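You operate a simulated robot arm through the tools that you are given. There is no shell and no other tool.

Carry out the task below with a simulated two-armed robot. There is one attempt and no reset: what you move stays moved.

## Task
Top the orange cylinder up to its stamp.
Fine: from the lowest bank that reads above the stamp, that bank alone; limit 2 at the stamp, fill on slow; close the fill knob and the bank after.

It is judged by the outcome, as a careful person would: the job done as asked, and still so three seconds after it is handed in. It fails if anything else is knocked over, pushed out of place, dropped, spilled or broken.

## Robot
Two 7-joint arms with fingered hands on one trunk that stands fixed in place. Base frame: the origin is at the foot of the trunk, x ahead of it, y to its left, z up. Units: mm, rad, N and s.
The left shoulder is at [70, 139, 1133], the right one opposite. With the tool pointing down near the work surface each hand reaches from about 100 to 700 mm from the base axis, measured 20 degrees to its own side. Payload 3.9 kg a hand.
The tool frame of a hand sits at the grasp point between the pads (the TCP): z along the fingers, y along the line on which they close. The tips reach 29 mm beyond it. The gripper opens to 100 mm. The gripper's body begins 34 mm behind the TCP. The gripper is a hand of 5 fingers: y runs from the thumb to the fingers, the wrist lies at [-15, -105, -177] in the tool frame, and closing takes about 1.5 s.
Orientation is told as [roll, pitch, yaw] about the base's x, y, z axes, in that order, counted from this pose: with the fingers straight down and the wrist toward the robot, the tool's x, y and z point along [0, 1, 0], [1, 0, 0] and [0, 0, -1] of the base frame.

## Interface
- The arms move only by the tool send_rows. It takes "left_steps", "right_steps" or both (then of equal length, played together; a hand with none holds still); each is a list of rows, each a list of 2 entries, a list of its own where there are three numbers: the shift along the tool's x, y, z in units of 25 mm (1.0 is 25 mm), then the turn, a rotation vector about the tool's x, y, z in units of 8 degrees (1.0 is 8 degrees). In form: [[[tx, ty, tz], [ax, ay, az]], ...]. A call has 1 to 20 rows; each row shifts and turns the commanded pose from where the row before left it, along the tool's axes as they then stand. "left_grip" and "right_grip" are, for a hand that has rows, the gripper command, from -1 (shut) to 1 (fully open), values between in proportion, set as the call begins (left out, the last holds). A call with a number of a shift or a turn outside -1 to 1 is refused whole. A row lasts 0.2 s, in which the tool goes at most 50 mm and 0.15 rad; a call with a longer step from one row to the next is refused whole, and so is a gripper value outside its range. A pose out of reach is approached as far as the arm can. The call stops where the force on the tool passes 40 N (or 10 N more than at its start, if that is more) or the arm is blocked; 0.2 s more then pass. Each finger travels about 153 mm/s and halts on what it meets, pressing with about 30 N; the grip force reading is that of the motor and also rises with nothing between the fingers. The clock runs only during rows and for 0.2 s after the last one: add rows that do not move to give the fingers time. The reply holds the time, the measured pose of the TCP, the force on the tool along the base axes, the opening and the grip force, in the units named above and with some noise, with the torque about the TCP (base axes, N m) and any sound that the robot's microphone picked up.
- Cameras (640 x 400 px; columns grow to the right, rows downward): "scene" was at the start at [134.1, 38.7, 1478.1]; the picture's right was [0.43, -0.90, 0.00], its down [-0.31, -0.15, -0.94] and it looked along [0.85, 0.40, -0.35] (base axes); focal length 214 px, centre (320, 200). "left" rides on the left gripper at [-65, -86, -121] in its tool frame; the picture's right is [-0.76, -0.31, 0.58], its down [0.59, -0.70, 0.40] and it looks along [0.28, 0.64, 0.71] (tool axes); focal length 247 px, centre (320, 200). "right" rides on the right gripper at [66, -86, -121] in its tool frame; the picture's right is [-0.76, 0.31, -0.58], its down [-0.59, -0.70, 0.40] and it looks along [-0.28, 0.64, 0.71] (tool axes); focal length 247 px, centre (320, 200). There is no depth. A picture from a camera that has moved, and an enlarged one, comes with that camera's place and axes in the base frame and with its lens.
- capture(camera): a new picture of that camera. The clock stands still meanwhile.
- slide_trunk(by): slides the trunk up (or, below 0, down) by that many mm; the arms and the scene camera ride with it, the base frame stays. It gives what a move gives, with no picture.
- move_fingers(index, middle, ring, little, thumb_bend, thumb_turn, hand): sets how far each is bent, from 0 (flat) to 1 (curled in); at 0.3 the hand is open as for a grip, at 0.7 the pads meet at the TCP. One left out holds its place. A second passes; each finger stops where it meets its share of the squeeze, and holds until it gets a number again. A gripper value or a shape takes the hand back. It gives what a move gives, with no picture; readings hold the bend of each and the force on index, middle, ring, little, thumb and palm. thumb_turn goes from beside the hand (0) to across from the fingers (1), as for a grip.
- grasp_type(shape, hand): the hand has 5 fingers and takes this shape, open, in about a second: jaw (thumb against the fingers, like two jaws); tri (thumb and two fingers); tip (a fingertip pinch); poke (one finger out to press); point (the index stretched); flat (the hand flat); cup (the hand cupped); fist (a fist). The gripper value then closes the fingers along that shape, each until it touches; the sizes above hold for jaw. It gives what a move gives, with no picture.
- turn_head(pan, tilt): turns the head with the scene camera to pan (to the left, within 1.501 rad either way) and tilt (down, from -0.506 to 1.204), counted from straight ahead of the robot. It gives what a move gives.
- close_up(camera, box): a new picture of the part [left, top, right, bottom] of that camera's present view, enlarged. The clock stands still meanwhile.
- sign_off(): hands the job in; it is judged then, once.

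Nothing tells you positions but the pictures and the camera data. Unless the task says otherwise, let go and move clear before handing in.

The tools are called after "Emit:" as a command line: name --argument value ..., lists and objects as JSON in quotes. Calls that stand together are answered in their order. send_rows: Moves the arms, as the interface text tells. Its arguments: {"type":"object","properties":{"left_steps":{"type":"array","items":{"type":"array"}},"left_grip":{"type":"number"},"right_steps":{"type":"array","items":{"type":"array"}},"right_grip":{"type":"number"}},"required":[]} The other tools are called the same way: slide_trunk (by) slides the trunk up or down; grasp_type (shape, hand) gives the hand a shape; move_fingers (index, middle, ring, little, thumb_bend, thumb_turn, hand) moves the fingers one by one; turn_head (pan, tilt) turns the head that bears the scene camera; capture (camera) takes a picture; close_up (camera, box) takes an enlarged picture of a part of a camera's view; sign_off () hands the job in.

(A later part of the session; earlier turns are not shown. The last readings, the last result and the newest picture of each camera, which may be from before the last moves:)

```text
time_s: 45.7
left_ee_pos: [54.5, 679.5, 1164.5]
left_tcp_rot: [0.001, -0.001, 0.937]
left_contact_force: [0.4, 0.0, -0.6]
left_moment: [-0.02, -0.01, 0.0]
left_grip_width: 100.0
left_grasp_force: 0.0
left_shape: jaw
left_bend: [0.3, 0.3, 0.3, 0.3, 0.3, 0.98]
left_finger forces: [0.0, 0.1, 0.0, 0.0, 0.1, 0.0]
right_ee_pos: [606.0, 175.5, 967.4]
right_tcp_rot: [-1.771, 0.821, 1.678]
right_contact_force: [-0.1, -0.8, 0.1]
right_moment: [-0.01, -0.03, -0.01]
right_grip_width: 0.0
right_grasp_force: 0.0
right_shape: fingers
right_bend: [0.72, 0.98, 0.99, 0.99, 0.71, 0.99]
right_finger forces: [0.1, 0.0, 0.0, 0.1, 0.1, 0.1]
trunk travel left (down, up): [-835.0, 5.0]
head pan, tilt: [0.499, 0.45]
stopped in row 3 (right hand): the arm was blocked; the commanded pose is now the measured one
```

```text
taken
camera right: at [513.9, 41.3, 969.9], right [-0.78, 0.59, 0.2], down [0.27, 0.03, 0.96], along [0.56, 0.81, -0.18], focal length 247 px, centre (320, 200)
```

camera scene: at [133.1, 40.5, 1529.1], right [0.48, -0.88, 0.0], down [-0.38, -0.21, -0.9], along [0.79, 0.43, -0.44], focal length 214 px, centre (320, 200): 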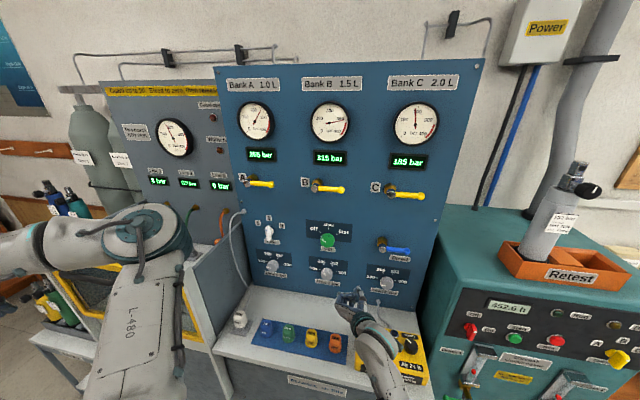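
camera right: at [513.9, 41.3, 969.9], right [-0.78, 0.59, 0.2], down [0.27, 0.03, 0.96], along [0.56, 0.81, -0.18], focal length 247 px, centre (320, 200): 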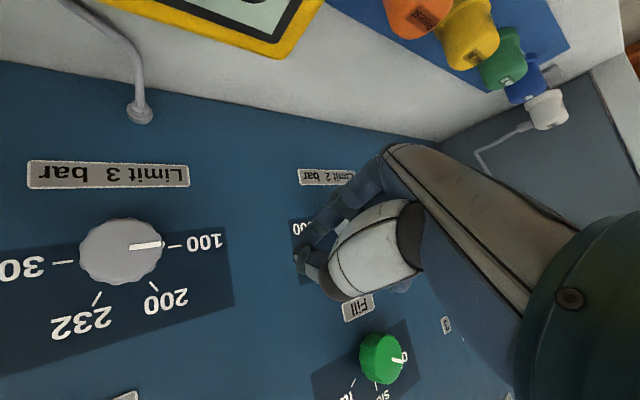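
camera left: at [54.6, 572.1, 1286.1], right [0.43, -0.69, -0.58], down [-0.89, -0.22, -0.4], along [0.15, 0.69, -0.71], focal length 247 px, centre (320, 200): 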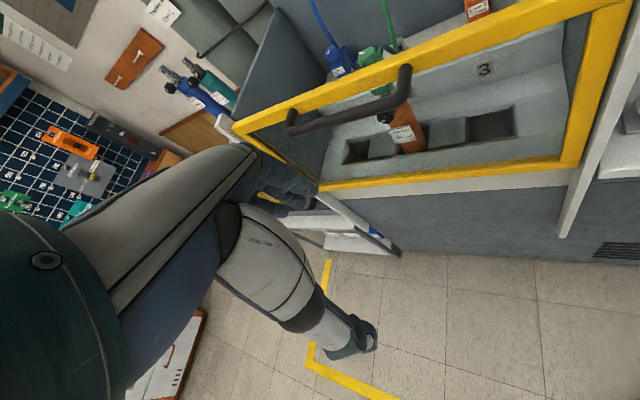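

The arm was blocked during the retreat and the hand shifted right. I'll check whether the forearm is touching the meter before moving again.

Emit:
close_up --camera "scene" --box '[310, 260, 460, 400]'

Emit:
turn_head --pan 0.2 --tilt 0.9

Emit:
capture --camera "scene"

```text
2.86 times, centred on (385, 330) of scene
camera zoom: at [133.1, 40.5, 1529.1], right [0.48, -0.88, 0.0], down [-0.38, -0.21, -0.9], along [0.79, 0.43, -0.44], focal length 613 px, centre (134, -171)
```

zoom: 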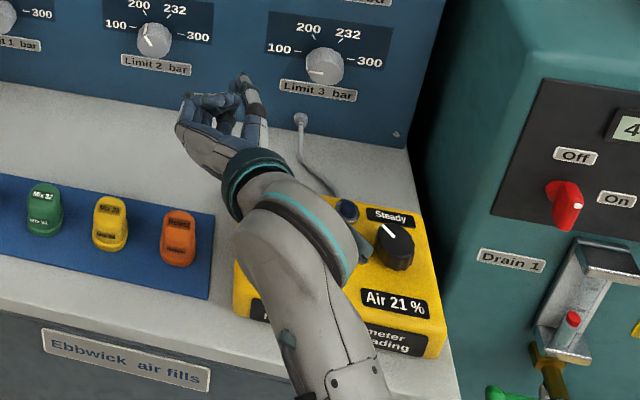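

```text
time_s: 46.6
left_ee_pos: [52.6, 680.9, 1162.8]
left_tcp_rot: [-0.001, -0.002, 0.938]
left_contact_force: [-0.5, 0.4, -0.3]
left_moment: [-0.01, 0.0, -0.04]
left_grip_width: 99.8
left_grasp_force: 0.1
left_shape: jaw
left_bend: [0.3, 0.3, 0.3, 0.3, 0.3, 0.98]
left_finger forces: [0.0, 0.0, 0.0, 0.0, 0.0, 0.0]
right_ee_pos: [604.6, 176.2, 967.4]
right_tcp_rot: [-1.775, 0.821, 1.678]
right_contact_force: [0.3, 0.1, 0.1]
right_moment: [-0.02, 0.01, -0.01]
right_grip_width: 0.0
right_grasp_force: 0.1
right_shape: fingers
right_bend: [0.72, 0.98, 0.99, 0.99, 0.71, 0.99]
right_finger forces: [0.0, 0.0, 0.0, 0.0, 0.0, 0.0]
trunk travel left (down, up): [-835.0, 5.0]
head pan, tilt: [0.201, 0.901]
```

```text
taken
camera scene: at [124.4, 13.3, 1491.0], right [0.2, -0.98, 0.0], down [-0.77, -0.16, -0.62], along [0.61, 0.12, -0.78], focal length 214 px, centre (320, 200)
```

scene: 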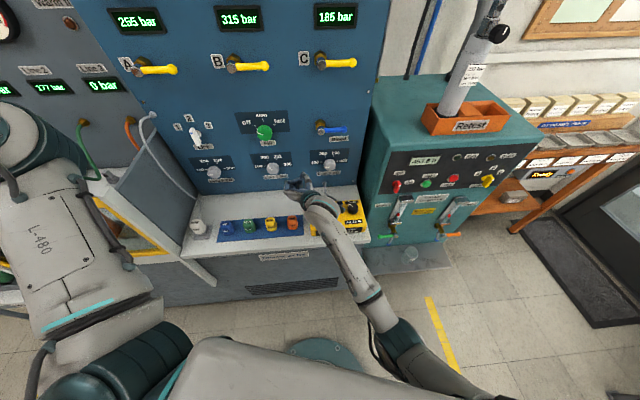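

The meter and bench items look untouched; the arm's elbow has dropped and it got stuck pulling back at this low height. I'll raise the hand straight up, away from the bench.

Emit:
send_rows --right_steps '[[[-0.667, -0.732, 0.138], [0, 0, 0]], [[-0.667, -0.732, 0.138], [0, 0, 0]], [[-0.667, -0.732, 0.138], [0, 0, 0]], [[-0.667, -0.732, 0.138], [0, 0, 0]], [[-0.667, -0.732, 0.138], [0, 0, 0]], [[-0.667, -0.732, 0.138], [0, 0, 0]]]'

Emit:
capture --camera "scene"

```text
time_s: 48.0
left_ee_pos: [53.4, 680.9, 1163.5]
left_tcp_rot: [-0.001, -0.001, 0.938]
left_contact_force: [-0.2, 0.1, 0.1]
left_moment: [-0.01, -0.03, 0.01]
left_grip_width: 99.9
left_grasp_force: 0.1
left_shape: jaw
left_bend: [0.3, 0.3, 0.3, 0.3, 0.3, 0.98]
left_finger forces: [0.1, 0.1, 0.1, 0.1, 0.0, 0.0]
right_ee_pos: [605.5, 177.5, 1118.4]
right_tcp_rot: [-1.77, 0.822, 1.676]
right_contact_force: [-0.2, 0.3, -0.8]
right_moment: [0.03, 0.05, 0.02]
right_grip_width: 0.0
right_grasp_force: 0.1
right_shape: fingers
right_bend: [0.72, 0.98, 0.99, 0.99, 0.71, 0.99]
right_finger forces: [0.0, 0.1, 0.0, 0.0, 0.0, 0.1]
trunk travel left (down, up): [-835.0, 5.0]
head pan, tilt: [0.201, 0.901]
```

```text
taken
camera scene: at [123.6, 13.7, 1490.9], right [0.2, -0.98, 0.0], down [-0.77, -0.16, -0.62], along [0.61, 0.12, -0.78], focal length 214 px, centre (320, 200)
```

scene: 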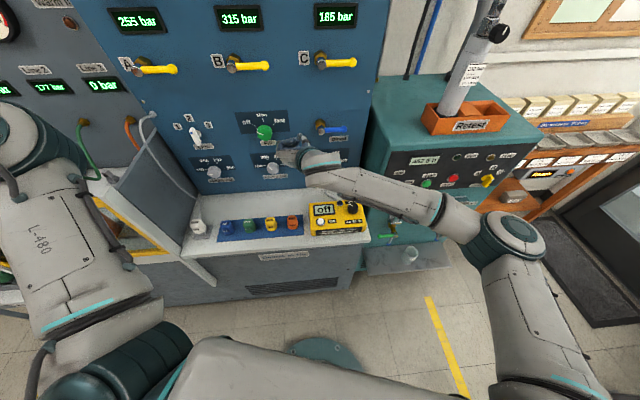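

The arm is free and everything on the bench is in place. I'll level the hand again.

Emit:
send_rows --right_steps '[[[0, 0, 0], [-0.504, 0.18, 0]], [[0, 0, 0], [-0.504, 0.18, 0]], [[-0.6, -0.7, -0.5], [0, 0, 0]], [[-0.6, -0.7, -0.5], [0, 0, 0]]]'

```text
time_s: 49.0
left_ee_pos: [52.1, 680.9, 1163.9]
left_tcp_rot: [0.0, -0.002, 0.938]
left_contact_force: [-0.4, 0.4, -0.4]
left_moment: [0.0, -0.02, 0.02]
left_grip_width: 99.9
left_grasp_force: 0.2
left_shape: jaw
left_bend: [0.3, 0.3, 0.3, 0.3, 0.3, 0.98]
left_finger forces: [0.0, 0.0, 0.0, 0.1, 0.0, 0.0]
right_ee_pos: [580.1, 169.1, 1163.6]
right_tcp_rot: [-1.569, 0.835, 1.885]
right_contact_force: [-0.2, -0.5, 0.0]
right_moment: [0.02, -0.01, 0.0]
right_grip_width: 0.0
right_grasp_force: 0.1
right_shape: fingers
right_bend: [0.72, 0.98, 0.99, 0.99, 0.71, 0.99]
right_finger forces: [0.0, 0.0, 0.1, 0.1, 0.0, 0.0]
trunk travel left (down, up): [-835.0, 5.0]
head pan, tilt: [0.201, 0.901]
```

Level and aligned with the panel. I'll raise the hand above the lever row and move it left toward lever A.

Emit:
send_rows --right_steps '[[[-0.893, -0.984, 0], [0, 0, 0]], [[-0.893, -0.984, 0], [0, 0, 0]], [[-0.893, -0.984, 0], [0, 0, 0]], [[-0.893, -0.984, 0], [0, 0, 0]], [[-0.893, -0.984, 0], [0, 0, 0]], [[-0.925, 0.839, 0], [0, 0, 0]], [[-0.925, 0.839, 0], [0, 0, 0]], [[-0.925, 0.839, 0], [0, 0, 0]], [[-0.925, 0.839, 0], [0, 0, 0]], [[-0.925, 0.839, 0], [0, 0, 0]]]'

Emit:
turn_head --pan 0.55 --tilt 0.4

Emit:
capture --camera "scene"

Emit:
capture --camera "right"

```text
time_s: 51.4
left_ee_pos: [54.5, 680.1, 1165.2]
left_tcp_rot: [0.001, -0.001, 0.937]
left_contact_force: [0.1, 0.8, 0.6]
left_moment: [0.0, 0.0, 0.01]
left_grip_width: 99.8
left_grasp_force: 0.1
left_shape: jaw
left_bend: [0.3, 0.3, 0.3, 0.3, 0.3, 0.98]
left_finger forces: [0.0, 0.0, 0.1, 0.0, 0.0, 0.0]
right_ee_pos: [547.2, 297.4, 1354.5]
right_tcp_rot: [-1.598, 0.796, 1.837]
right_contact_force: [0.1, -0.3, 0.6]
right_moment: [0.01, 0.02, -0.01]
right_grip_width: 0.0
right_grasp_force: 0.1
right_shape: fingers
right_bend: [0.72, 0.98, 0.99, 0.99, 0.71, 0.99]
right_finger forces: [0.1, 0.0, 0.1, 0.0, 0.0, 0.0]
trunk travel left (down, up): [-835.0, 5.0]
head pan, tilt: [0.201, 0.901]
stopped in row 10 (right hand): the arm was blocked; the commanded pose is now the measured one
```

```text
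time_s: 52.3
left_ee_pos: [53.0, 680.8, 1163.9]
left_tcp_rot: [0.0, -0.002, 0.938]
left_contact_force: [0.6, 0.3, -0.3]
left_moment: [0.02, 0.01, 0.0]
left_grip_width: 99.8
left_grasp_force: 0.1
left_shape: jaw
left_bend: [0.3, 0.3, 0.3, 0.3, 0.3, 0.98]
left_finger forces: [0.0, 0.0, 0.1, 0.0, 0.0, 0.0]
right_ee_pos: [545.8, 299.3, 1354.2]
right_tcp_rot: [-1.596, 0.796, 1.84]
right_contact_force: [0.0, -0.7, 0.0]
right_moment: [0.0, -0.01, -0.01]
right_grip_width: 0.2
right_grasp_force: 0.1
right_shape: fingers
right_bend: [0.72, 0.98, 0.99, 0.99, 0.71, 0.99]
right_finger forces: [0.0, 0.0, 0.0, 0.0, 0.1, 0.0]
trunk travel left (down, up): [-835.0, 5.0]
head pan, tilt: [0.55, 0.4]
```

```text
taken
camera scene: at [129.1, 46.9, 1533.8], right [0.52, -0.85, 0.0], down [-0.33, -0.2, -0.92], along [0.79, 0.48, -0.39], focal length 214 px, centre (320, 200)
```

scene: 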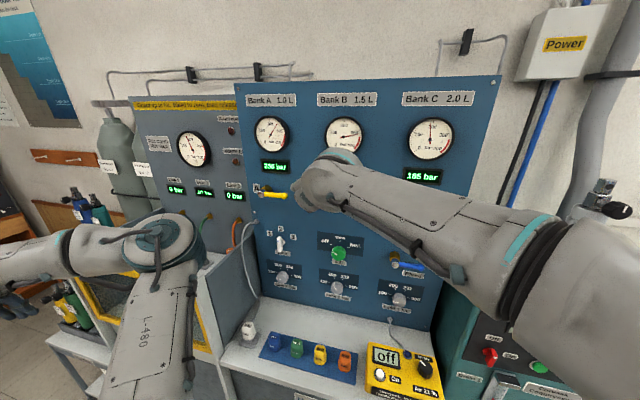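

```text
taken
camera right: at [459.6, 161.5, 1368.5], right [-0.77, 0.56, 0.3], down [0.39, 0.04, 0.92], along [0.5, 0.83, -0.25], focal length 247 px, centre (320, 200)
```

right: 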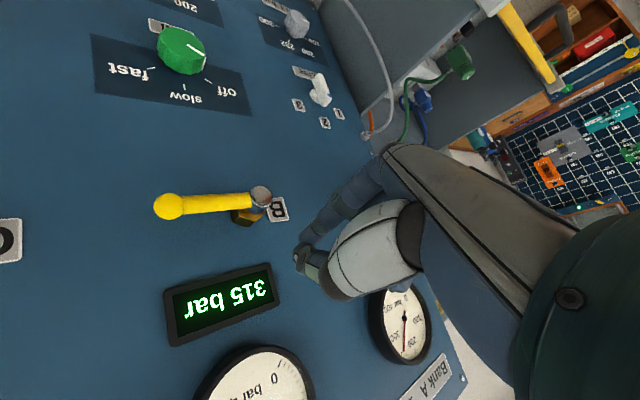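

The right arm can't comfortably reach lever A, so I'll use the left hand for it. I'll bring the right hand back in front of the fill knob while raising and turning the left hand.

Emit:
send_rows --right_steps '[[[0.917, 0.707, -0.1], [0, 0, 0]], [[0.917, 0.707, -0.1], [0, 0, 0]], [[0.917, 0.707, -0.1], [0, 0, 0]], [[0.917, 0.707, 0], [0, 0, 0]], [[0.917, 0.707, 0], [0, 0, 0]], [[0.917, 0.707, 0], [0, 0, 0]], [[0.917, 0.707, 0], [0, 0, 0]], [[0.917, 0.707, 0], [0, 0, 0]], [[0.917, 0.707, 0], [0, 0, 0]]]' --left_steps '[[[0, 0, -1], [0, 0, 0.5]], [[0, 0, -1], [0, 0, 0.5]], [[0, 0, -1], [0, 0, 0.5]], [[0, 0, -1], [0, 0, 0.5]], [[0, 0, -1], [0, 0, 0.5]], [[0, 0, -1], [0, 0, 0.5]], [[0, 0, -1], [0, 0, 0.5]], [[0, 0, -1], [0, 0, 0.5]], [[0, 0, -1], [0, 0, 0.5]]]'

Emit:
capture --camera "scene"

```text
time_s: 54.3
left_ee_pos: [59.1, 699.8, 1383.9]
left_tcp_rot: [0.002, 0.0, 0.31]
left_contact_force: [0.6, 0.3, -0.8]
left_moment: [-0.06, 0.02, -0.02]
left_grip_width: 99.6
left_grasp_force: 0.0
left_shape: jaw
left_bend: [0.3, 0.3, 0.3, 0.3, 0.3, 0.98]
left_finger forces: [0.0, 0.1, 0.1, 0.0, 0.0, 0.0]
left hand out of reach, approached as far as the arm can: row 9
right_ee_pos: [553.8, 266.3, 1091.0]
right_tcp_rot: [-1.589, 0.802, 1.847]
right_contact_force: [0.5, 0.8, -0.2]
right_moment: [0.0, -0.02, -0.03]
right_grip_width: 0.0
right_grasp_force: 0.1
right_shape: fingers
right_bend: [0.72, 0.98, 0.99, 0.99, 0.71, 0.99]
right_finger forces: [0.1, 0.0, 0.0, 0.1, 0.1, 0.0]
trunk travel left (down, up): [-835.0, 5.0]
head pan, tilt: [0.55, 0.4]
```

```text
taken
camera scene: at [131.3, 50.4, 1533.6], right [0.52, -0.85, 0.0], down [-0.33, -0.21, -0.92], along [0.78, 0.48, -0.39], focal length 214 px, centre (320, 200)
```

scene: 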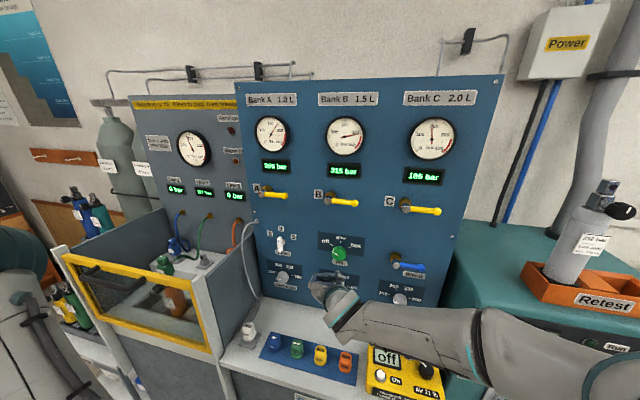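

The cage is fully visible and the right hand waits at the fill knob. I'll bring the left hand over toward lever A.

Emit:
send_rows --left_steps '[[[-0.92, 0.727, -0.05], [0, 0, 0]], [[-0.92, 0.727, -0.05], [0, 0, 0]], [[-0.92, 0.727, -0.05], [0, 0, 0]], [[-0.92, 0.727, -0.05], [0, 0, 0]], [[-0.92, 0.727, -0.05], [0, 0, 0]], [[-0.92, 0.727, -0.05], [0, 0, 0]], [[-0.92, 0.727, -0.05], [0, 0, 0]], [[-0.92, 0.727, -0.05], [0, 0, 0]], [[-0.92, 0.727, -0.05], [0, 0, 0]], [[-0.92, 0.727, -0.05], [0, 0, 0]], [[-0.92, 0.727, -0.05], [0, 0, 0]], [[-0.92, 0.727, -0.05], [0, 0, 0]], [[-0.92, 0.727, -0.05], [0, 0, 0]]]'

Emit:
grasp_type --hand "left" --shape "tip"

Emit:
send_rows --left_steps '[[[0, 0, 0], [-0.577, 0.577, 0.577]], [[0, 0, 0], [-0.577, 0.577, 0.577]], [[0, 0, 0], [-0.577, 0.577, 0.577]], [[0, 0, 0], [-0.577, 0.577, 0.577]], [[0, 0, 0], [-0.577, 0.577, 0.577]], [[0, 0, 0], [-0.577, 0.577, 0.577]], [[0, 0, 0], [-0.577, 0.577, 0.577]], [[0, 0, 0], [-0.577, 0.577, 0.577]], [[0, 0, 0], [-0.577, 0.577, 0.577]], [[0, 0, 0], [-0.577, 0.577, 0.577]], [[0, 0, 0], [-0.577, 0.577, 0.577]], [[0, 0, 0], [-0.577, 0.577, 0.577]], [[0, 0, 0], [-0.577, 0.577, 0.577]], [[0, 0, 0], [-0.577, 0.577, 0.577]], [[0, 0, 0], [-0.577, 0.577, 0.577]]]'

Emit:
capture --camera "left"

Emit:
capture --camera "scene"

```text
time_s: 57.1
left_ee_pos: [374.3, 482.0, 1400.0]
left_tcp_rot: [0.001, 0.001, 0.308]
left_contact_force: [0.6, -1.0, -0.2]
left_moment: [0.02, -0.01, -0.04]
left_grip_width: 99.9
left_grasp_force: 0.1
left_shape: jaw
left_bend: [0.3, 0.3, 0.3, 0.3, 0.3, 0.98]
left_finger forces: [0.0, 0.0, 0.0, 0.0, 0.0, 0.0]
right_ee_pos: [552.7, 262.3, 1094.7]
right_tcp_rot: [-1.591, 0.8, 1.844]
right_contact_force: [0.1, -0.6, 1.1]
right_moment: [-0.02, 0.0, 0.02]
right_grip_width: 0.0
right_grasp_force: 0.0
right_shape: fingers
right_bend: [0.72, 0.98, 0.99, 0.99, 0.71, 0.99]
right_finger forces: [0.0, 0.1, 0.0, 0.1, 0.0, 0.0]
trunk travel left (down, up): [-835.0, 5.0]
head pan, tilt: [0.55, 0.4]
```

```text
time_s: 58.0
left_ee_pos: [372.3, 485.4, 1399.4]
left_tcp_rot: [0.001, -0.001, 0.309]
left_contact_force: [0.1, -0.5, -0.2]
left_moment: [0.04, -0.01, -0.03]
left_grip_width: 99.9
left_grasp_force: 0.3
left_shape: tip
left_bend: [0.3, 0.98, 0.99, 0.99, 0.3, 0.98]
left_finger forces: [0.0, 0.1, 0.0, 0.0, 0.1, 0.0]
right_ee_pos: [552.6, 264.8, 1094.2]
right_tcp_rot: [-1.591, 0.8, 1.846]
right_contact_force: [-0.3, -0.3, -0.2]
right_moment: [-0.01, 0.01, -0.01]
right_grip_width: 0.0
right_grasp_force: 0.0
right_shape: fingers
right_bend: [0.72, 0.98, 0.99, 0.99, 0.71, 0.99]
right_finger forces: [0.0, 0.0, 0.0, 0.0, 0.1, 0.0]
trunk travel left (down, up): [-835.0, 5.0]
head pan, tilt: [0.55, 0.4]
```

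```text
time_s: 61.2
left_ee_pos: [373.2, 485.6, 1399.5]
left_tcp_rot: [1.573, 0.001, -1.263]
left_contact_force: [0.2, 0.0, 0.0]
left_moment: [-0.01, -0.01, -0.05]
left_grip_width: 99.8
left_grasp_force: 0.0
left_shape: tip
left_bend: [0.3, 0.98, 0.99, 0.99, 0.3, 0.98]
left_finger forces: [0.0, 0.0, 0.0, 0.0, 0.1, 0.1]
right_ee_pos: [552.4, 265.6, 1093.2]
right_tcp_rot: [-1.591, 0.801, 1.844]
right_contact_force: [0.2, -0.3, 0.2]
right_moment: [-0.02, -0.04, -0.01]
right_grip_width: 0.3
right_grasp_force: 0.0
right_shape: fingers
right_bend: [0.72, 0.98, 0.99, 0.99, 0.71, 0.99]
right_finger forces: [0.0, 0.0, 0.0, 0.0, 0.0, 0.0]
trunk travel left (down, up): [-835.0, 5.0]
head pan, tilt: [0.55, 0.4]
```

```text
taken
camera left: at [232.2, 530.5, 1335.4], right [0.46, 0.47, -0.76], down [0.17, 0.79, 0.59], along [0.87, -0.4, 0.28], focal length 247 px, centre (320, 200)
```

left: 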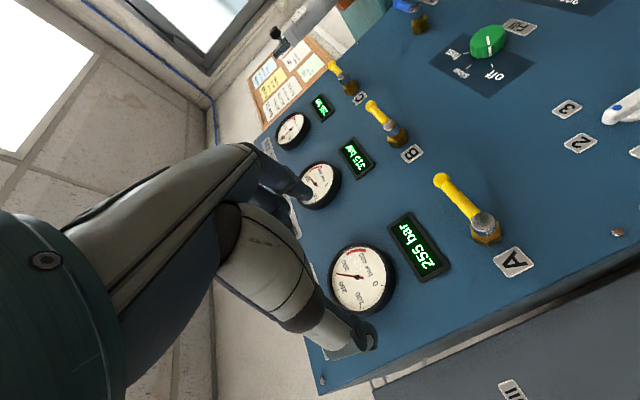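

```text
taken
camera scene: at [128.8, 48.1, 1533.9], right [0.52, -0.85, 0.0], down [-0.33, -0.2, -0.92], along [0.79, 0.48, -0.39], focal length 214 px, centre (320, 200)
```

scene: 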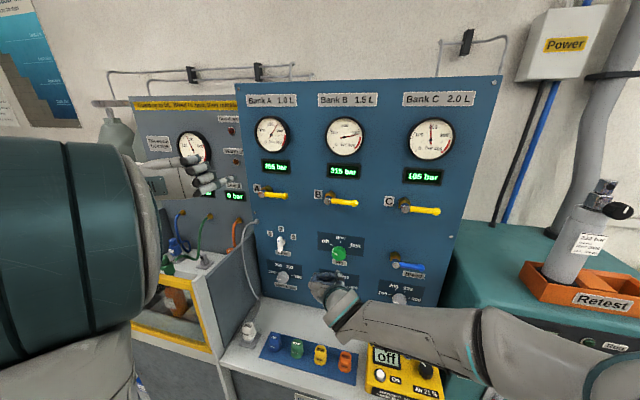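

The left hand now faces the panel; both views put lever A's pivot at about L 325, z 1290, and its ball end at L 250. I'll pinch the fingertips shut as a pusher and bring them above the handle.

Emit:
move_fingers --hand "left" --index 0.72 --thumb_bend 0.72

Emit:
send_rows --left_steps '[[[-0.4, 0.56, 0.9], [0, 0, 0]], [[-0.4, 0.56, 0.9], [0, 0, 0]], [[-0.4, 0.56, 0.9], [0, 0, 0]], [[-0.4, 0.56, 0.9], [0, 0, 0]], [[-0.4, 0.56, 0.9], [0, 0, 0]], [[-0.4, 0.56, 0.9], [0, 0, 0]]]'

Emit:
capture --camera "left"

Emit:
capture --camera "scene"

```text
time_s: 62.2
left_ee_pos: [373.4, 484.0, 1400.8]
left_tcp_rot: [1.573, 0.003, -1.262]
left_contact_force: [0.8, 0.0, 0.2]
left_moment: [-0.03, -0.01, 0.01]
left_grip_width: 0.2
left_grasp_force: 0.1
left_shape: fingers
left_bend: [0.72, 0.98, 0.99, 0.99, 0.71, 0.98]
left_finger forces: [0.1, 0.1, 0.1, 0.0, 0.0, 0.0]
right_ee_pos: [551.7, 264.9, 1093.8]
right_tcp_rot: [-1.59, 0.801, 1.845]
right_contact_force: [-0.5, 0.4, 0.0]
right_moment: [-0.01, -0.04, 0.04]
right_grip_width: 0.1
right_grasp_force: 0.1
right_shape: fingers
right_bend: [0.72, 0.98, 0.99, 0.99, 0.71, 0.99]
right_finger forces: [0.0, 0.0, 0.0, 0.0, 0.0, 0.0]
trunk travel left (down, up): [-835.0, 5.0]
head pan, tilt: [0.55, 0.4]
```

```text
time_s: 63.6
left_ee_pos: [530.0, 445.0, 1338.4]
left_tcp_rot: [1.57, 0.002, -1.263]
left_contact_force: [0.6, 0.1, -0.7]
left_moment: [0.01, -0.03, 0.01]
left_grip_width: 0.0
left_grasp_force: 0.1
left_shape: fingers
left_bend: [0.72, 0.98, 0.99, 0.99, 0.71, 0.98]
left_finger forces: [0.1, 0.0, 0.1, 0.0, 0.1, 0.0]
right_ee_pos: [553.2, 263.9, 1093.3]
right_tcp_rot: [-1.59, 0.8, 1.845]
right_contact_force: [0.6, -0.9, 0.3]
right_moment: [-0.04, -0.02, 0.03]
right_grip_width: 0.2
right_grasp_force: 0.0
right_shape: fingers
right_bend: [0.72, 0.98, 0.99, 0.99, 0.71, 0.99]
right_finger forces: [0.1, 0.0, 0.1, 0.1, 0.0, 0.0]
trunk travel left (down, up): [-835.0, 5.0]
head pan, tilt: [0.55, 0.4]
```

```text
taken
camera left: at [388.4, 490.3, 1274.9], right [0.46, 0.47, -0.76], down [0.17, 0.79, 0.59], along [0.87, -0.4, 0.28], focal length 247 px, centre (320, 200)
```

left: 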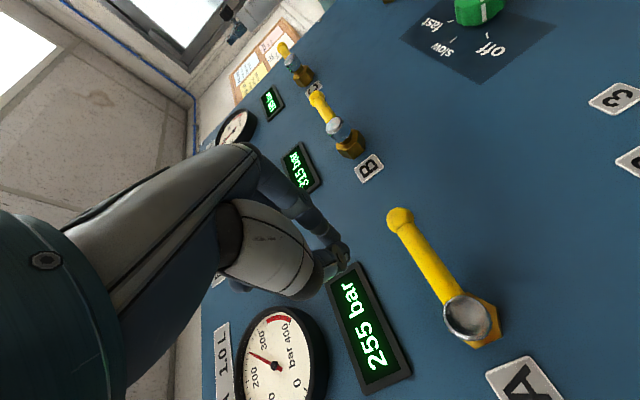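

```text
taken
camera scene: at [130.5, 47.1, 1533.8], right [0.52, -0.85, 0.0], down [-0.33, -0.2, -0.92], along [0.79, 0.48, -0.39], focal length 214 px, centre (320, 200)
```

scene: 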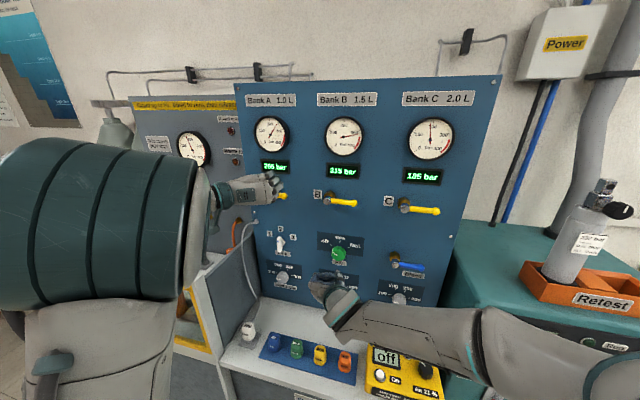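

Emit:
send_rows --left_steps '[[[-0.2, 0, 0.6], [0, 0, 0]], [[-0.2, 0, 0.6], [0, 0, 0]], [[0, 0, 0.6], [0, 0, 0]]]'

Emit:
capture --camera "left"

Emit:
close_up --camera "scene" --box '[220, 150, 340, 240]'

```text
time_s: 64.4
left_ee_pos: [572.4, 459.2, 1330.3]
left_tcp_rot: [1.57, 0.002, -1.261]
left_contact_force: [-0.7, 0.2, 0.4]
left_moment: [0.0, 0.03, 0.0]
left_grip_width: 0.0
left_grasp_force: 0.0
left_shape: fingers
left_bend: [0.72, 0.98, 0.99, 0.99, 0.71, 0.98]
left_finger forces: [0.0, 0.0, 0.0, 0.1, 0.0, 0.1]
right_ee_pos: [551.1, 264.7, 1093.4]
right_tcp_rot: [-1.592, 0.801, 1.845]
right_contact_force: [-0.4, 0.6, 0.0]
right_moment: [-0.07, -0.01, 0.0]
right_grip_width: 0.0
right_grasp_force: 0.1
right_shape: fingers
right_bend: [0.72, 0.98, 0.99, 0.99, 0.71, 0.99]
right_finger forces: [0.1, 0.0, 0.0, 0.0, 0.0, 0.1]
trunk travel left (down, up): [-835.0, 5.0]
head pan, tilt: [0.55, 0.4]
```

```text
taken
camera left: at [430.1, 504.0, 1266.0], right [0.46, 0.47, -0.76], down [0.17, 0.79, 0.59], along [0.87, -0.4, 0.28], focal length 247 px, centre (320, 200)
```

left: 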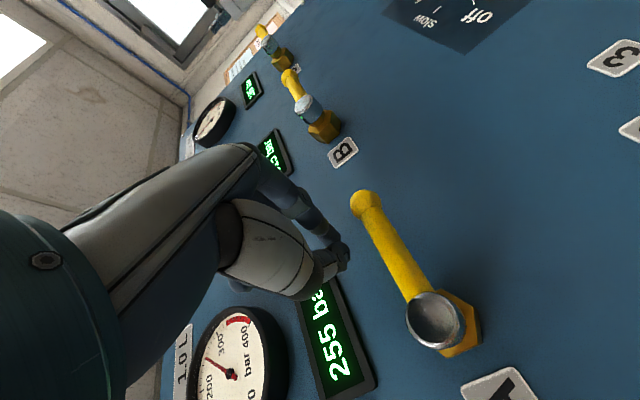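

```text
4.44 times, centred on (280, 195) of scene
camera zoom: at [129.2, 47.1, 1533.9], right [0.52, -0.85, 0.0], down [-0.33, -0.2, -0.92], along [0.79, 0.48, -0.39], focal length 953 px, centre (498, 222)
```

zoom: 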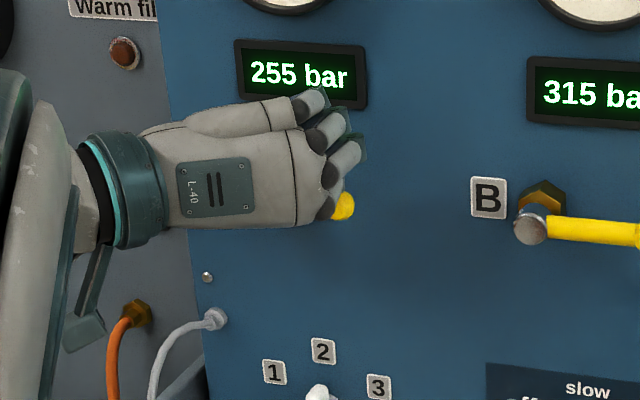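

The pusher is just above the handle near its ball end. I'll press down gently and watch whether the lever turns that way.

Emit:
send_rows --left_steps '[[[-0.4, 0, 0], [0, 0, 0]], [[-0.4, 0, 0], [0, 0, 0]], [[-0.36, 0.06, 0], [0, 0, 0]], [[-0.36, 0.06, 0], [0, 0, 0]]]'

Emit:
capture --camera "left"

Emit:
close_up --camera "scene" --box '[220, 150, 340, 240]'

```text
time_s: 65.4
left_ee_pos: [573.1, 456.3, 1293.1]
left_tcp_rot: [1.572, -0.001, -1.263]
left_contact_force: [-0.7, -0.4, 0.4]
left_moment: [-0.02, 0.0, 0.02]
left_grip_width: 0.0
left_grasp_force: 0.0
left_shape: fingers
left_bend: [0.72, 0.98, 0.99, 0.99, 0.71, 0.98]
left_finger forces: [0.1, 0.1, 0.0, 0.1, 0.0, 0.0]
right_ee_pos: [550.9, 263.0, 1095.2]
right_tcp_rot: [-1.592, 0.801, 1.844]
right_contact_force: [0.3, 0.4, 0.0]
right_moment: [0.02, -0.01, 0.01]
right_grip_width: 0.0
right_grasp_force: 0.0
right_shape: fingers
right_bend: [0.72, 0.98, 0.99, 0.99, 0.71, 0.99]
right_finger forces: [0.0, 0.0, 0.0, 0.0, 0.0, 0.0]
trunk travel left (down, up): [-835.0, 5.0]
head pan, tilt: [0.55, 0.4]
```

```text
taken
camera left: at [430.8, 501.3, 1227.6], right [0.46, 0.47, -0.76], down [0.17, 0.79, 0.59], along [0.87, -0.4, 0.28], focal length 247 px, centre (320, 200)
```

left: 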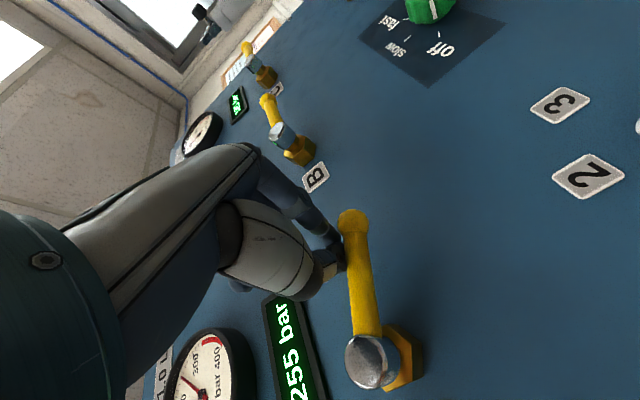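

```text
4.44 times, centred on (280, 195) of scene
camera zoom: at [129.1, 47.2, 1533.9], right [0.52, -0.85, 0.0], down [-0.33, -0.2, -0.92], along [0.79, 0.48, -0.39], focal length 953 px, centre (498, 222)
```

zoom: 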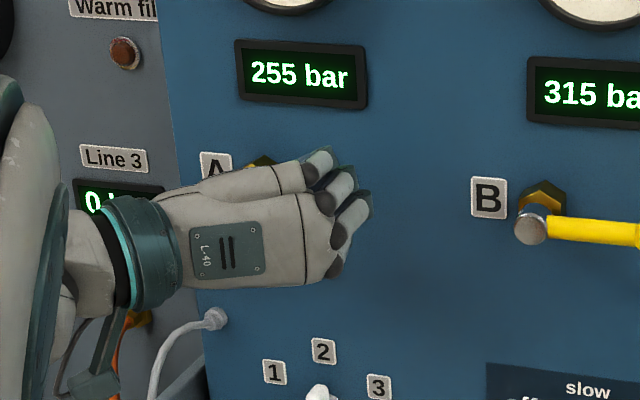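

The lever turns downward with almost no resistance. I'll carry on along the arc to vertical.

Emit:
send_rows --left_steps '[[[-0.358, -0.034, 0], [0, 0, 0]], [[-0.358, -0.034, 0], [0, 0, 0]], [[-0.336, -0.128, 0], [0, 0, 0]], [[-0.336, -0.128, 0], [0, 0, 0]], [[-0.294, -0.21, 0], [0, 0, 0]], [[-0.294, -0.21, 0], [0, 0, 0]], [[-0.228, -0.278, 0], [0, 0, 0]], [[-0.228, -0.278, 0], [0, 0, 0]]]'

Emit:
capture --camera "left"

Emit:
capture --camera "scene"

```text
time_s: 67.2
left_ee_pos: [560.3, 487.6, 1232.1]
left_tcp_rot: [1.571, 0.001, -1.262]
left_contact_force: [-0.9, 0.2, 0.2]
left_moment: [-0.01, -0.01, -0.02]
left_grip_width: 0.3
left_grasp_force: 0.6
left_shape: fingers
left_bend: [0.72, 0.98, 0.99, 0.99, 0.71, 0.98]
left_finger forces: [0.0, 0.0, 0.1, 0.0, 0.9, 0.0]
right_ee_pos: [552.6, 263.3, 1093.9]
right_tcp_rot: [-1.594, 0.801, 1.844]
right_contact_force: [-0.6, 0.2, -0.5]
right_moment: [-0.01, -0.01, -0.01]
right_grip_width: 0.1
right_grasp_force: 0.2
right_shape: fingers
right_bend: [0.72, 0.98, 0.99, 0.99, 0.71, 0.99]
right_finger forces: [0.1, 0.0, 0.0, 0.0, 0.0, 0.1]
trunk travel left (down, up): [-835.0, 5.0]
head pan, tilt: [0.55, 0.4]
```

```text
taken
camera left: at [420.0, 532.5, 1167.5], right [0.46, 0.47, -0.76], down [0.17, 0.79, 0.59], along [0.87, -0.4, 0.28], focal length 247 px, centre (320, 200)
```

left: 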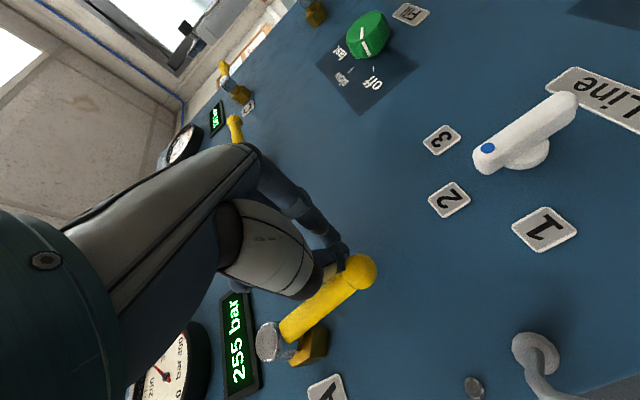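

```text
taken
camera scene: at [128.6, 47.1, 1534.0], right [0.52, -0.85, 0.0], down [-0.33, -0.2, -0.92], along [0.79, 0.48, -0.39], focal length 214 px, centre (320, 200)
```

scene: 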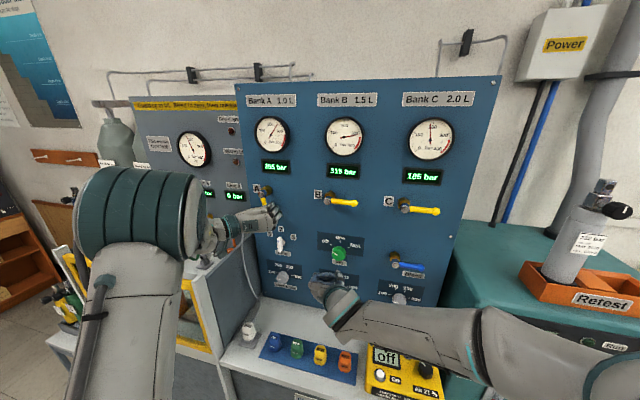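

Lever A is about 80° down. I'll push it the last bit to its stop.

Emit:
send_rows --left_steps '[[[-0.12, -0.3, 0], [0, 0, 0]], [[-0.08, -0.25, 0], [0, 0, 0]]]'

Emit:
capture --camera "left"

```text
time_s: 67.8
left_ee_pos: [557.5, 498.7, 1228.1]
left_tcp_rot: [1.571, 0.003, -1.263]
left_contact_force: [-1.3, -4.3, 0.6]
left_moment: [0.02, -0.02, -0.01]
left_grip_width: 0.2
left_grasp_force: 3.0
left_shape: fingers
left_bend: [0.72, 0.98, 0.99, 0.99, 0.72, 0.98]
left_finger forces: [0.0, 0.0, 0.0, 0.0, 6.7, 0.0]
right_ee_pos: [552.7, 262.9, 1094.9]
right_tcp_rot: [-1.593, 0.799, 1.846]
right_contact_force: [-0.4, 0.5, 0.4]
right_moment: [0.03, 0.03, 0.02]
right_grip_width: 0.0
right_grasp_force: 0.0
right_shape: fingers
right_bend: [0.72, 0.98, 0.99, 0.99, 0.71, 0.99]
right_finger forces: [0.0, 0.0, 0.0, 0.1, 0.1, 0.0]
trunk travel left (down, up): [-835.0, 5.0]
head pan, tilt: [0.55, 0.4]
```

```text
taken
camera left: at [416.4, 543.5, 1163.5], right [0.46, 0.47, -0.76], down [0.17, 0.79, 0.59], along [0.87, -0.4, 0.28], focal length 247 px, centre (320, 200)
```

left: 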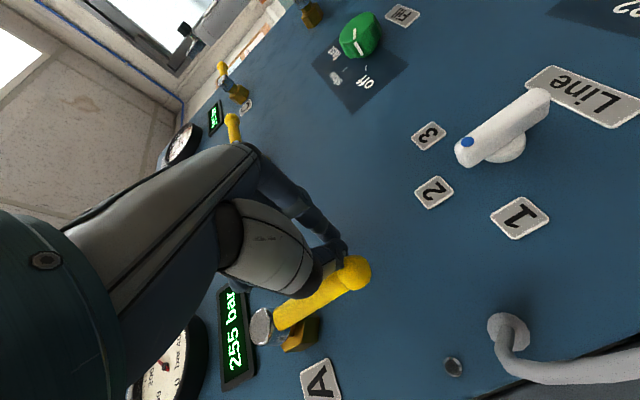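

The lever is vertical and on its stop, so bank A is open. I'll withdraw the left hand and ready the right hand at the fill knob, with the fingers open and the hand rolled back.

Emit:
send_rows --left_steps '[[[0, 0.5, 0], [0, 0, 0]], [[0, 0.2, -0.7], [0, 0, 0]], [[0, 0, -0.9], [0, 0, 0]], [[0, 0, -0.9], [0, 0, 0]], [[0, 0, -0.9], [0, 0, 0]]]'

Emit:
move_fingers --hand "right" --index 0.38 --thumb_bend 0.38

Emit:
send_rows --right_steps '[[[0, 0, 0], [-0.204, -0.051, 0]], [[0, 0, 0], [0, 0, -0.9]], [[0, 0, 0], [0, 0, -0.9]], [[0, 0, 0], [0, 0, -0.7]]]'

Emit:
capture --camera "right"

Emit:
capture --camera "scene"

```text
time_s: 69.0
left_ee_pos: [481.4, 457.4, 1226.8]
left_tcp_rot: [1.573, 0.002, -1.263]
left_contact_force: [-1.3, -0.5, 0.4]
left_moment: [0.01, 0.02, -0.01]
left_grip_width: 0.0
left_grasp_force: 0.1
left_shape: fingers
left_bend: [0.72, 0.98, 0.99, 0.99, 0.71, 0.98]
left_finger forces: [0.1, 0.0, 0.0, 0.0, 0.1, 0.0]
right_ee_pos: [550.7, 263.9, 1094.6]
right_tcp_rot: [-1.593, 0.8, 1.844]
right_contact_force: [-0.5, 0.7, 0.2]
right_moment: [-0.02, 0.01, -0.01]
right_grip_width: 0.1
right_grasp_force: 0.1
right_shape: fingers
right_bend: [0.72, 0.98, 0.99, 0.99, 0.71, 0.99]
right_finger forces: [0.0, 0.0, 0.0, 0.0, 0.1, 0.1]
trunk travel left (down, up): [-835.0, 5.0]
head pan, tilt: [0.55, 0.4]
```

```text
time_s: 70.0
left_ee_pos: [482.0, 456.7, 1226.4]
left_tcp_rot: [1.573, 0.0, -1.262]
left_contact_force: [0.3, 0.9, -0.5]
left_moment: [0.02, -0.01, 0.01]
left_grip_width: 0.0
left_grasp_force: 0.1
left_shape: fingers
left_bend: [0.72, 0.98, 0.99, 0.99, 0.71, 0.98]
left_finger forces: [0.0, 0.0, 0.0, 0.1, 0.1, 0.0]
right_ee_pos: [552.6, 264.2, 1093.1]
right_tcp_rot: [-1.591, 0.801, 1.845]
right_contact_force: [-0.2, -0.3, 0.3]
right_moment: [-0.02, 0.0, 0.0]
right_grip_width: 78.8
right_grasp_force: 0.0
right_shape: fingers
right_bend: [0.38, 0.98, 0.99, 0.99, 0.38, 0.99]
right_finger forces: [0.1, 0.1, 0.1, 0.1, 0.1, 0.0]
trunk travel left (down, up): [-835.0, 5.0]
head pan, tilt: [0.55, 0.4]
```

```text
time_s: 71.2
left_ee_pos: [481.8, 456.9, 1225.7]
left_tcp_rot: [1.572, -0.001, -1.263]
left_contact_force: [0.6, -0.2, -0.5]
left_moment: [0.01, -0.04, 0.0]
left_grip_width: 0.0
left_grasp_force: 0.1
left_shape: fingers
left_bend: [0.72, 0.98, 0.99, 0.99, 0.71, 0.98]
left_finger forces: [0.1, 0.1, 0.1, 0.1, 0.0, 0.1]
right_ee_pos: [582.2, 235.1, 1105.4]
right_tcp_rot: [-1.536, 1.081, 1.845]
right_contact_force: [0.1, -0.4, 0.0]
right_moment: [0.01, -0.01, 0.02]
right_grip_width: 79.4
right_grasp_force: 0.1
right_shape: fingers
right_bend: [0.38, 0.98, 0.99, 0.99, 0.38, 0.99]
right_finger forces: [0.0, 0.1, 0.0, 0.1, 0.0, 0.1]
trunk travel left (down, up): [-835.0, 5.0]
head pan, tilt: [0.55, 0.4]
stopped in row 4 (right hand): the arm was blocked; the commanded pose is now the measured one
```

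```text
taken
camera right: at [487.5, 110.2, 1152.8], right [-0.75, 0.65, 0.09], down [0.35, 0.28, 0.89], along [0.55, 0.71, -0.45], focal length 247 px, centre (320, 200)
```

right: 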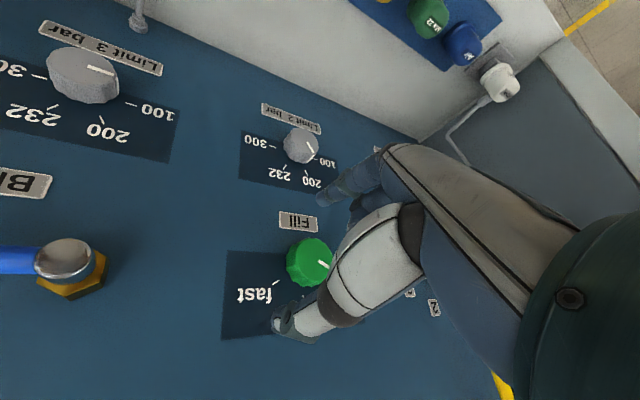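

```text
taken
camera scene: at [128.5, 47.4, 1534.0], right [0.52, -0.85, 0.0], down [-0.33, -0.2, -0.92], along [0.79, 0.48, -0.39], focal length 214 px, centre (320, 200)
```

scene: 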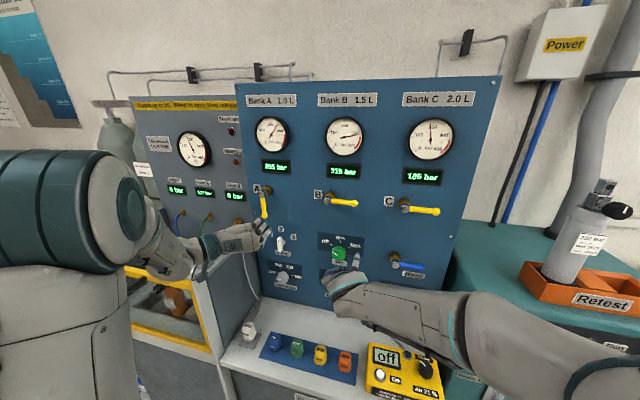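

Lever A hangs straight down (open). The right arm slipped slightly while rolling, so I'll re-level it and line it up with the fill knob.

Emit:
send_rows --right_steps '[[[0, 0, 0], [-0.1375, -0.506, 0]], [[-0.37, 0.34, 0.18], [0, 0, 0]], [[-0.37, 0.34, 0.18], [0, 0, 0]], [[-0.37, 0.34, 0.18], [0, 0, 0]]]'

Emit:
capture --camera "right"

```text
time_s: 72.4
left_ee_pos: [482.8, 456.9, 1227.2]
left_tcp_rot: [1.573, 0.0, -1.262]
left_contact_force: [-1.1, 0.0, 0.4]
left_moment: [-0.01, -0.01, 0.02]
left_grip_width: 0.2
left_grasp_force: 0.2
left_shape: fingers
left_bend: [0.72, 0.98, 0.99, 0.99, 0.71, 0.98]
left_finger forces: [0.0, 0.0, 0.1, 0.1, 0.0, 0.0]
right_ee_pos: [603.7, 253.7, 1116.2]
right_tcp_rot: [-1.598, 1.04, 1.817]
right_contact_force: [-0.6, 0.3, 0.0]
right_moment: [-0.02, 0.0, 0.0]
right_grip_width: 79.2
right_grasp_force: 0.0
right_shape: fingers
right_bend: [0.38, 0.98, 0.99, 0.99, 0.38, 0.99]
right_finger forces: [0.0, 0.1, 0.1, 0.1, 0.0, 0.0]
trunk travel left (down, up): [-835.0, 5.0]
head pan, tilt: [0.55, 0.4]
stopped in row 4 (right hand): the arm was blocked; the commanded pose is now the measured one
```

```text
taken
camera right: at [513.1, 124.5, 1156.8], right [-0.77, 0.62, 0.11], down [0.33, 0.25, 0.91], along [0.54, 0.74, -0.4], focal length 247 px, centre (320, 200)
```

right: 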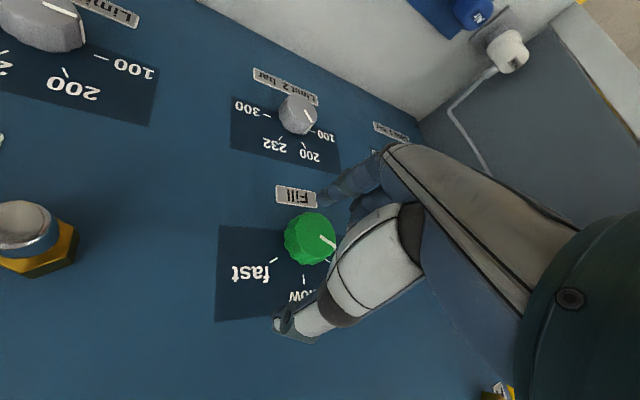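

The arm keeps hitting a limit with the wrist this high, so I'll use a lower wrist roll here, which worked at this height before.

Emit:
send_rows --right_steps '[[[0, 0, -0.3], [0, 0, 0.9]], [[0, 0, -0.3], [0, 0, 0.9]], [[0, 0, 0], [0, 0, 0.4]]]'

```text
time_s: 73.2
left_ee_pos: [483.0, 458.8, 1226.0]
left_tcp_rot: [1.57, 0.0, -1.26]
left_contact_force: [-1.0, 0.4, 0.2]
left_moment: [0.05, 0.02, -0.03]
left_grip_width: 0.0
left_grasp_force: 0.1
left_shape: fingers
left_bend: [0.72, 0.98, 0.99, 0.99, 0.71, 0.98]
left_finger forces: [0.1, 0.0, 0.0, 0.1, 0.0, 0.0]
right_ee_pos: [586.9, 253.8, 1116.7]
right_tcp_rot: [-1.587, 0.736, 1.836]
right_contact_force: [0.1, 0.5, -0.1]
right_moment: [-0.01, 0.01, 0.0]
right_grip_width: 79.3
right_grasp_force: 0.0
right_shape: fingers
right_bend: [0.38, 0.98, 0.99, 0.99, 0.38, 0.99]
right_finger forces: [0.1, 0.0, 0.0, 0.0, 0.0, 0.0]
trunk travel left (down, up): [-835.0, 5.0]
head pan, tilt: [0.55, 0.4]
```

Emit:
send_rows --right_steps '[[[0, 0, 0], [-0.264, -0.124, 0]], [[0.035, 0.585, 0.065], [0, 0, 0]], [[0.035, 0.585, 0.065], [0, 0, 0]]]'

Emit:
capture --camera "right"

Emit:
close_up --camera "scene" --box '[300, 220, 400, 300]'

```text
time_s: 74.0
left_ee_pos: [482.2, 457.9, 1225.5]
left_tcp_rot: [1.571, 0.0, -1.261]
left_contact_force: [-0.2, -0.5, 0.4]
left_moment: [0.01, -0.01, 0.0]
left_grip_width: 0.1
left_grasp_force: 0.1
left_shape: fingers
left_bend: [0.72, 0.98, 0.99, 0.99, 0.71, 0.98]
left_finger forces: [0.0, 0.1, 0.0, 0.0, 0.0, 0.0]
right_ee_pos: [585.3, 272.6, 1095.4]
right_tcp_rot: [-1.573, 0.735, 1.886]
right_contact_force: [-0.2, -0.6, -0.8]
right_moment: [0.0, 0.01, 0.01]
right_grip_width: 79.3
right_grasp_force: 0.1
right_shape: fingers
right_bend: [0.38, 0.98, 0.99, 0.99, 0.38, 0.99]
right_finger forces: [0.0, 0.0, 0.0, 0.0, 0.0, 0.0]
trunk travel left (down, up): [-835.0, 5.0]
head pan, tilt: [0.55, 0.4]
```

```text
taken
camera right: at [502.5, 133.1, 1104.8], right [-0.78, 0.52, 0.35], down [0.42, 0.0, 0.91], along [0.47, 0.85, -0.22], focal length 247 px, centre (320, 200)
```

right: 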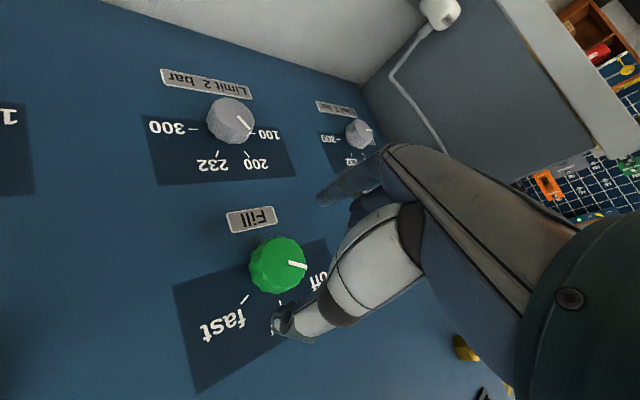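

```text
5.00 times, centred on (350, 260) of scene
camera zoom: at [129.2, 47.7, 1533.9], right [0.52, -0.85, 0.0], down [-0.33, -0.2, -0.92], along [0.79, 0.48, -0.39], focal length 1072 px, centre (170, -100)
```

zoom: 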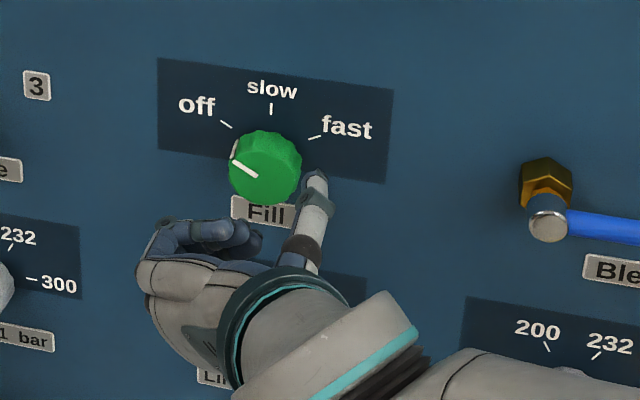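

The hand is lined up with the fill knob within about 2 mm. The knob's steps are 60°, off to slow. I'll move in around it.

Emit:
send_rows --right_steps '[[[0, 0, 0.5], [0, 0, 0]], [[0, 0, 0.5], [0, 0, 0]], [[0, 0, 0.5], [0, 0, 0]], [[0, 0, 0.4], [0, 0, 0]], [[0, 0, 0.4], [0, 0, 0]]]'

Emit:
capture --camera "right"

Emit:
close_up --camera "scene" --box '[300, 220, 400, 300]'

```text
time_s: 75.2
left_ee_pos: [482.7, 457.0, 1225.7]
left_tcp_rot: [1.571, 0.001, -1.263]
left_contact_force: [0.6, -0.9, -0.6]
left_moment: [0.03, -0.01, 0.0]
left_grip_width: 0.0
left_grasp_force: 0.1
left_shape: fingers
left_bend: [0.72, 0.98, 0.99, 0.99, 0.71, 0.98]
left_finger forces: [0.0, 0.1, 0.1, 0.0, 0.1, 0.0]
right_ee_pos: [639.2, 290.6, 1094.5]
right_tcp_rot: [-1.572, 0.735, 1.885]
right_contact_force: [0.5, -0.7, 0.0]
right_moment: [0.02, 0.02, -0.01]
right_grip_width: 79.0
right_grasp_force: 0.2
right_shape: fingers
right_bend: [0.38, 0.98, 0.99, 0.99, 0.38, 0.99]
right_finger forces: [0.1, 0.0, 0.1, 0.0, 0.0, 0.0]
trunk travel left (down, up): [-835.0, 5.0]
head pan, tilt: [0.55, 0.4]
```

```text
taken
camera right: at [556.8, 150.8, 1104.3], right [-0.78, 0.52, 0.35], down [0.42, 0.0, 0.91], along [0.47, 0.85, -0.22], focal length 247 px, centre (320, 200)
```

right: 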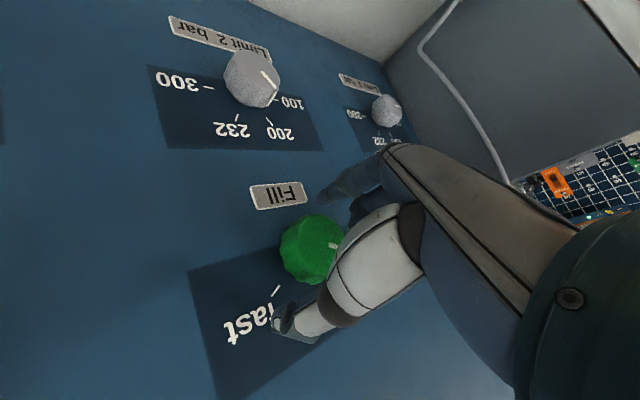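

```text
5.00 times, centred on (350, 260) of scene
camera zoom: at [129.2, 47.3, 1533.9], right [0.52, -0.85, 0.0], down [-0.33, -0.2, -0.92], along [0.79, 0.48, -0.39], focal length 1072 px, centre (170, -100)
```

zoom: 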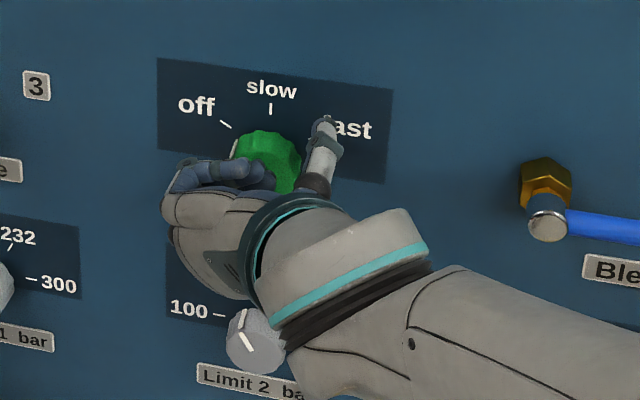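

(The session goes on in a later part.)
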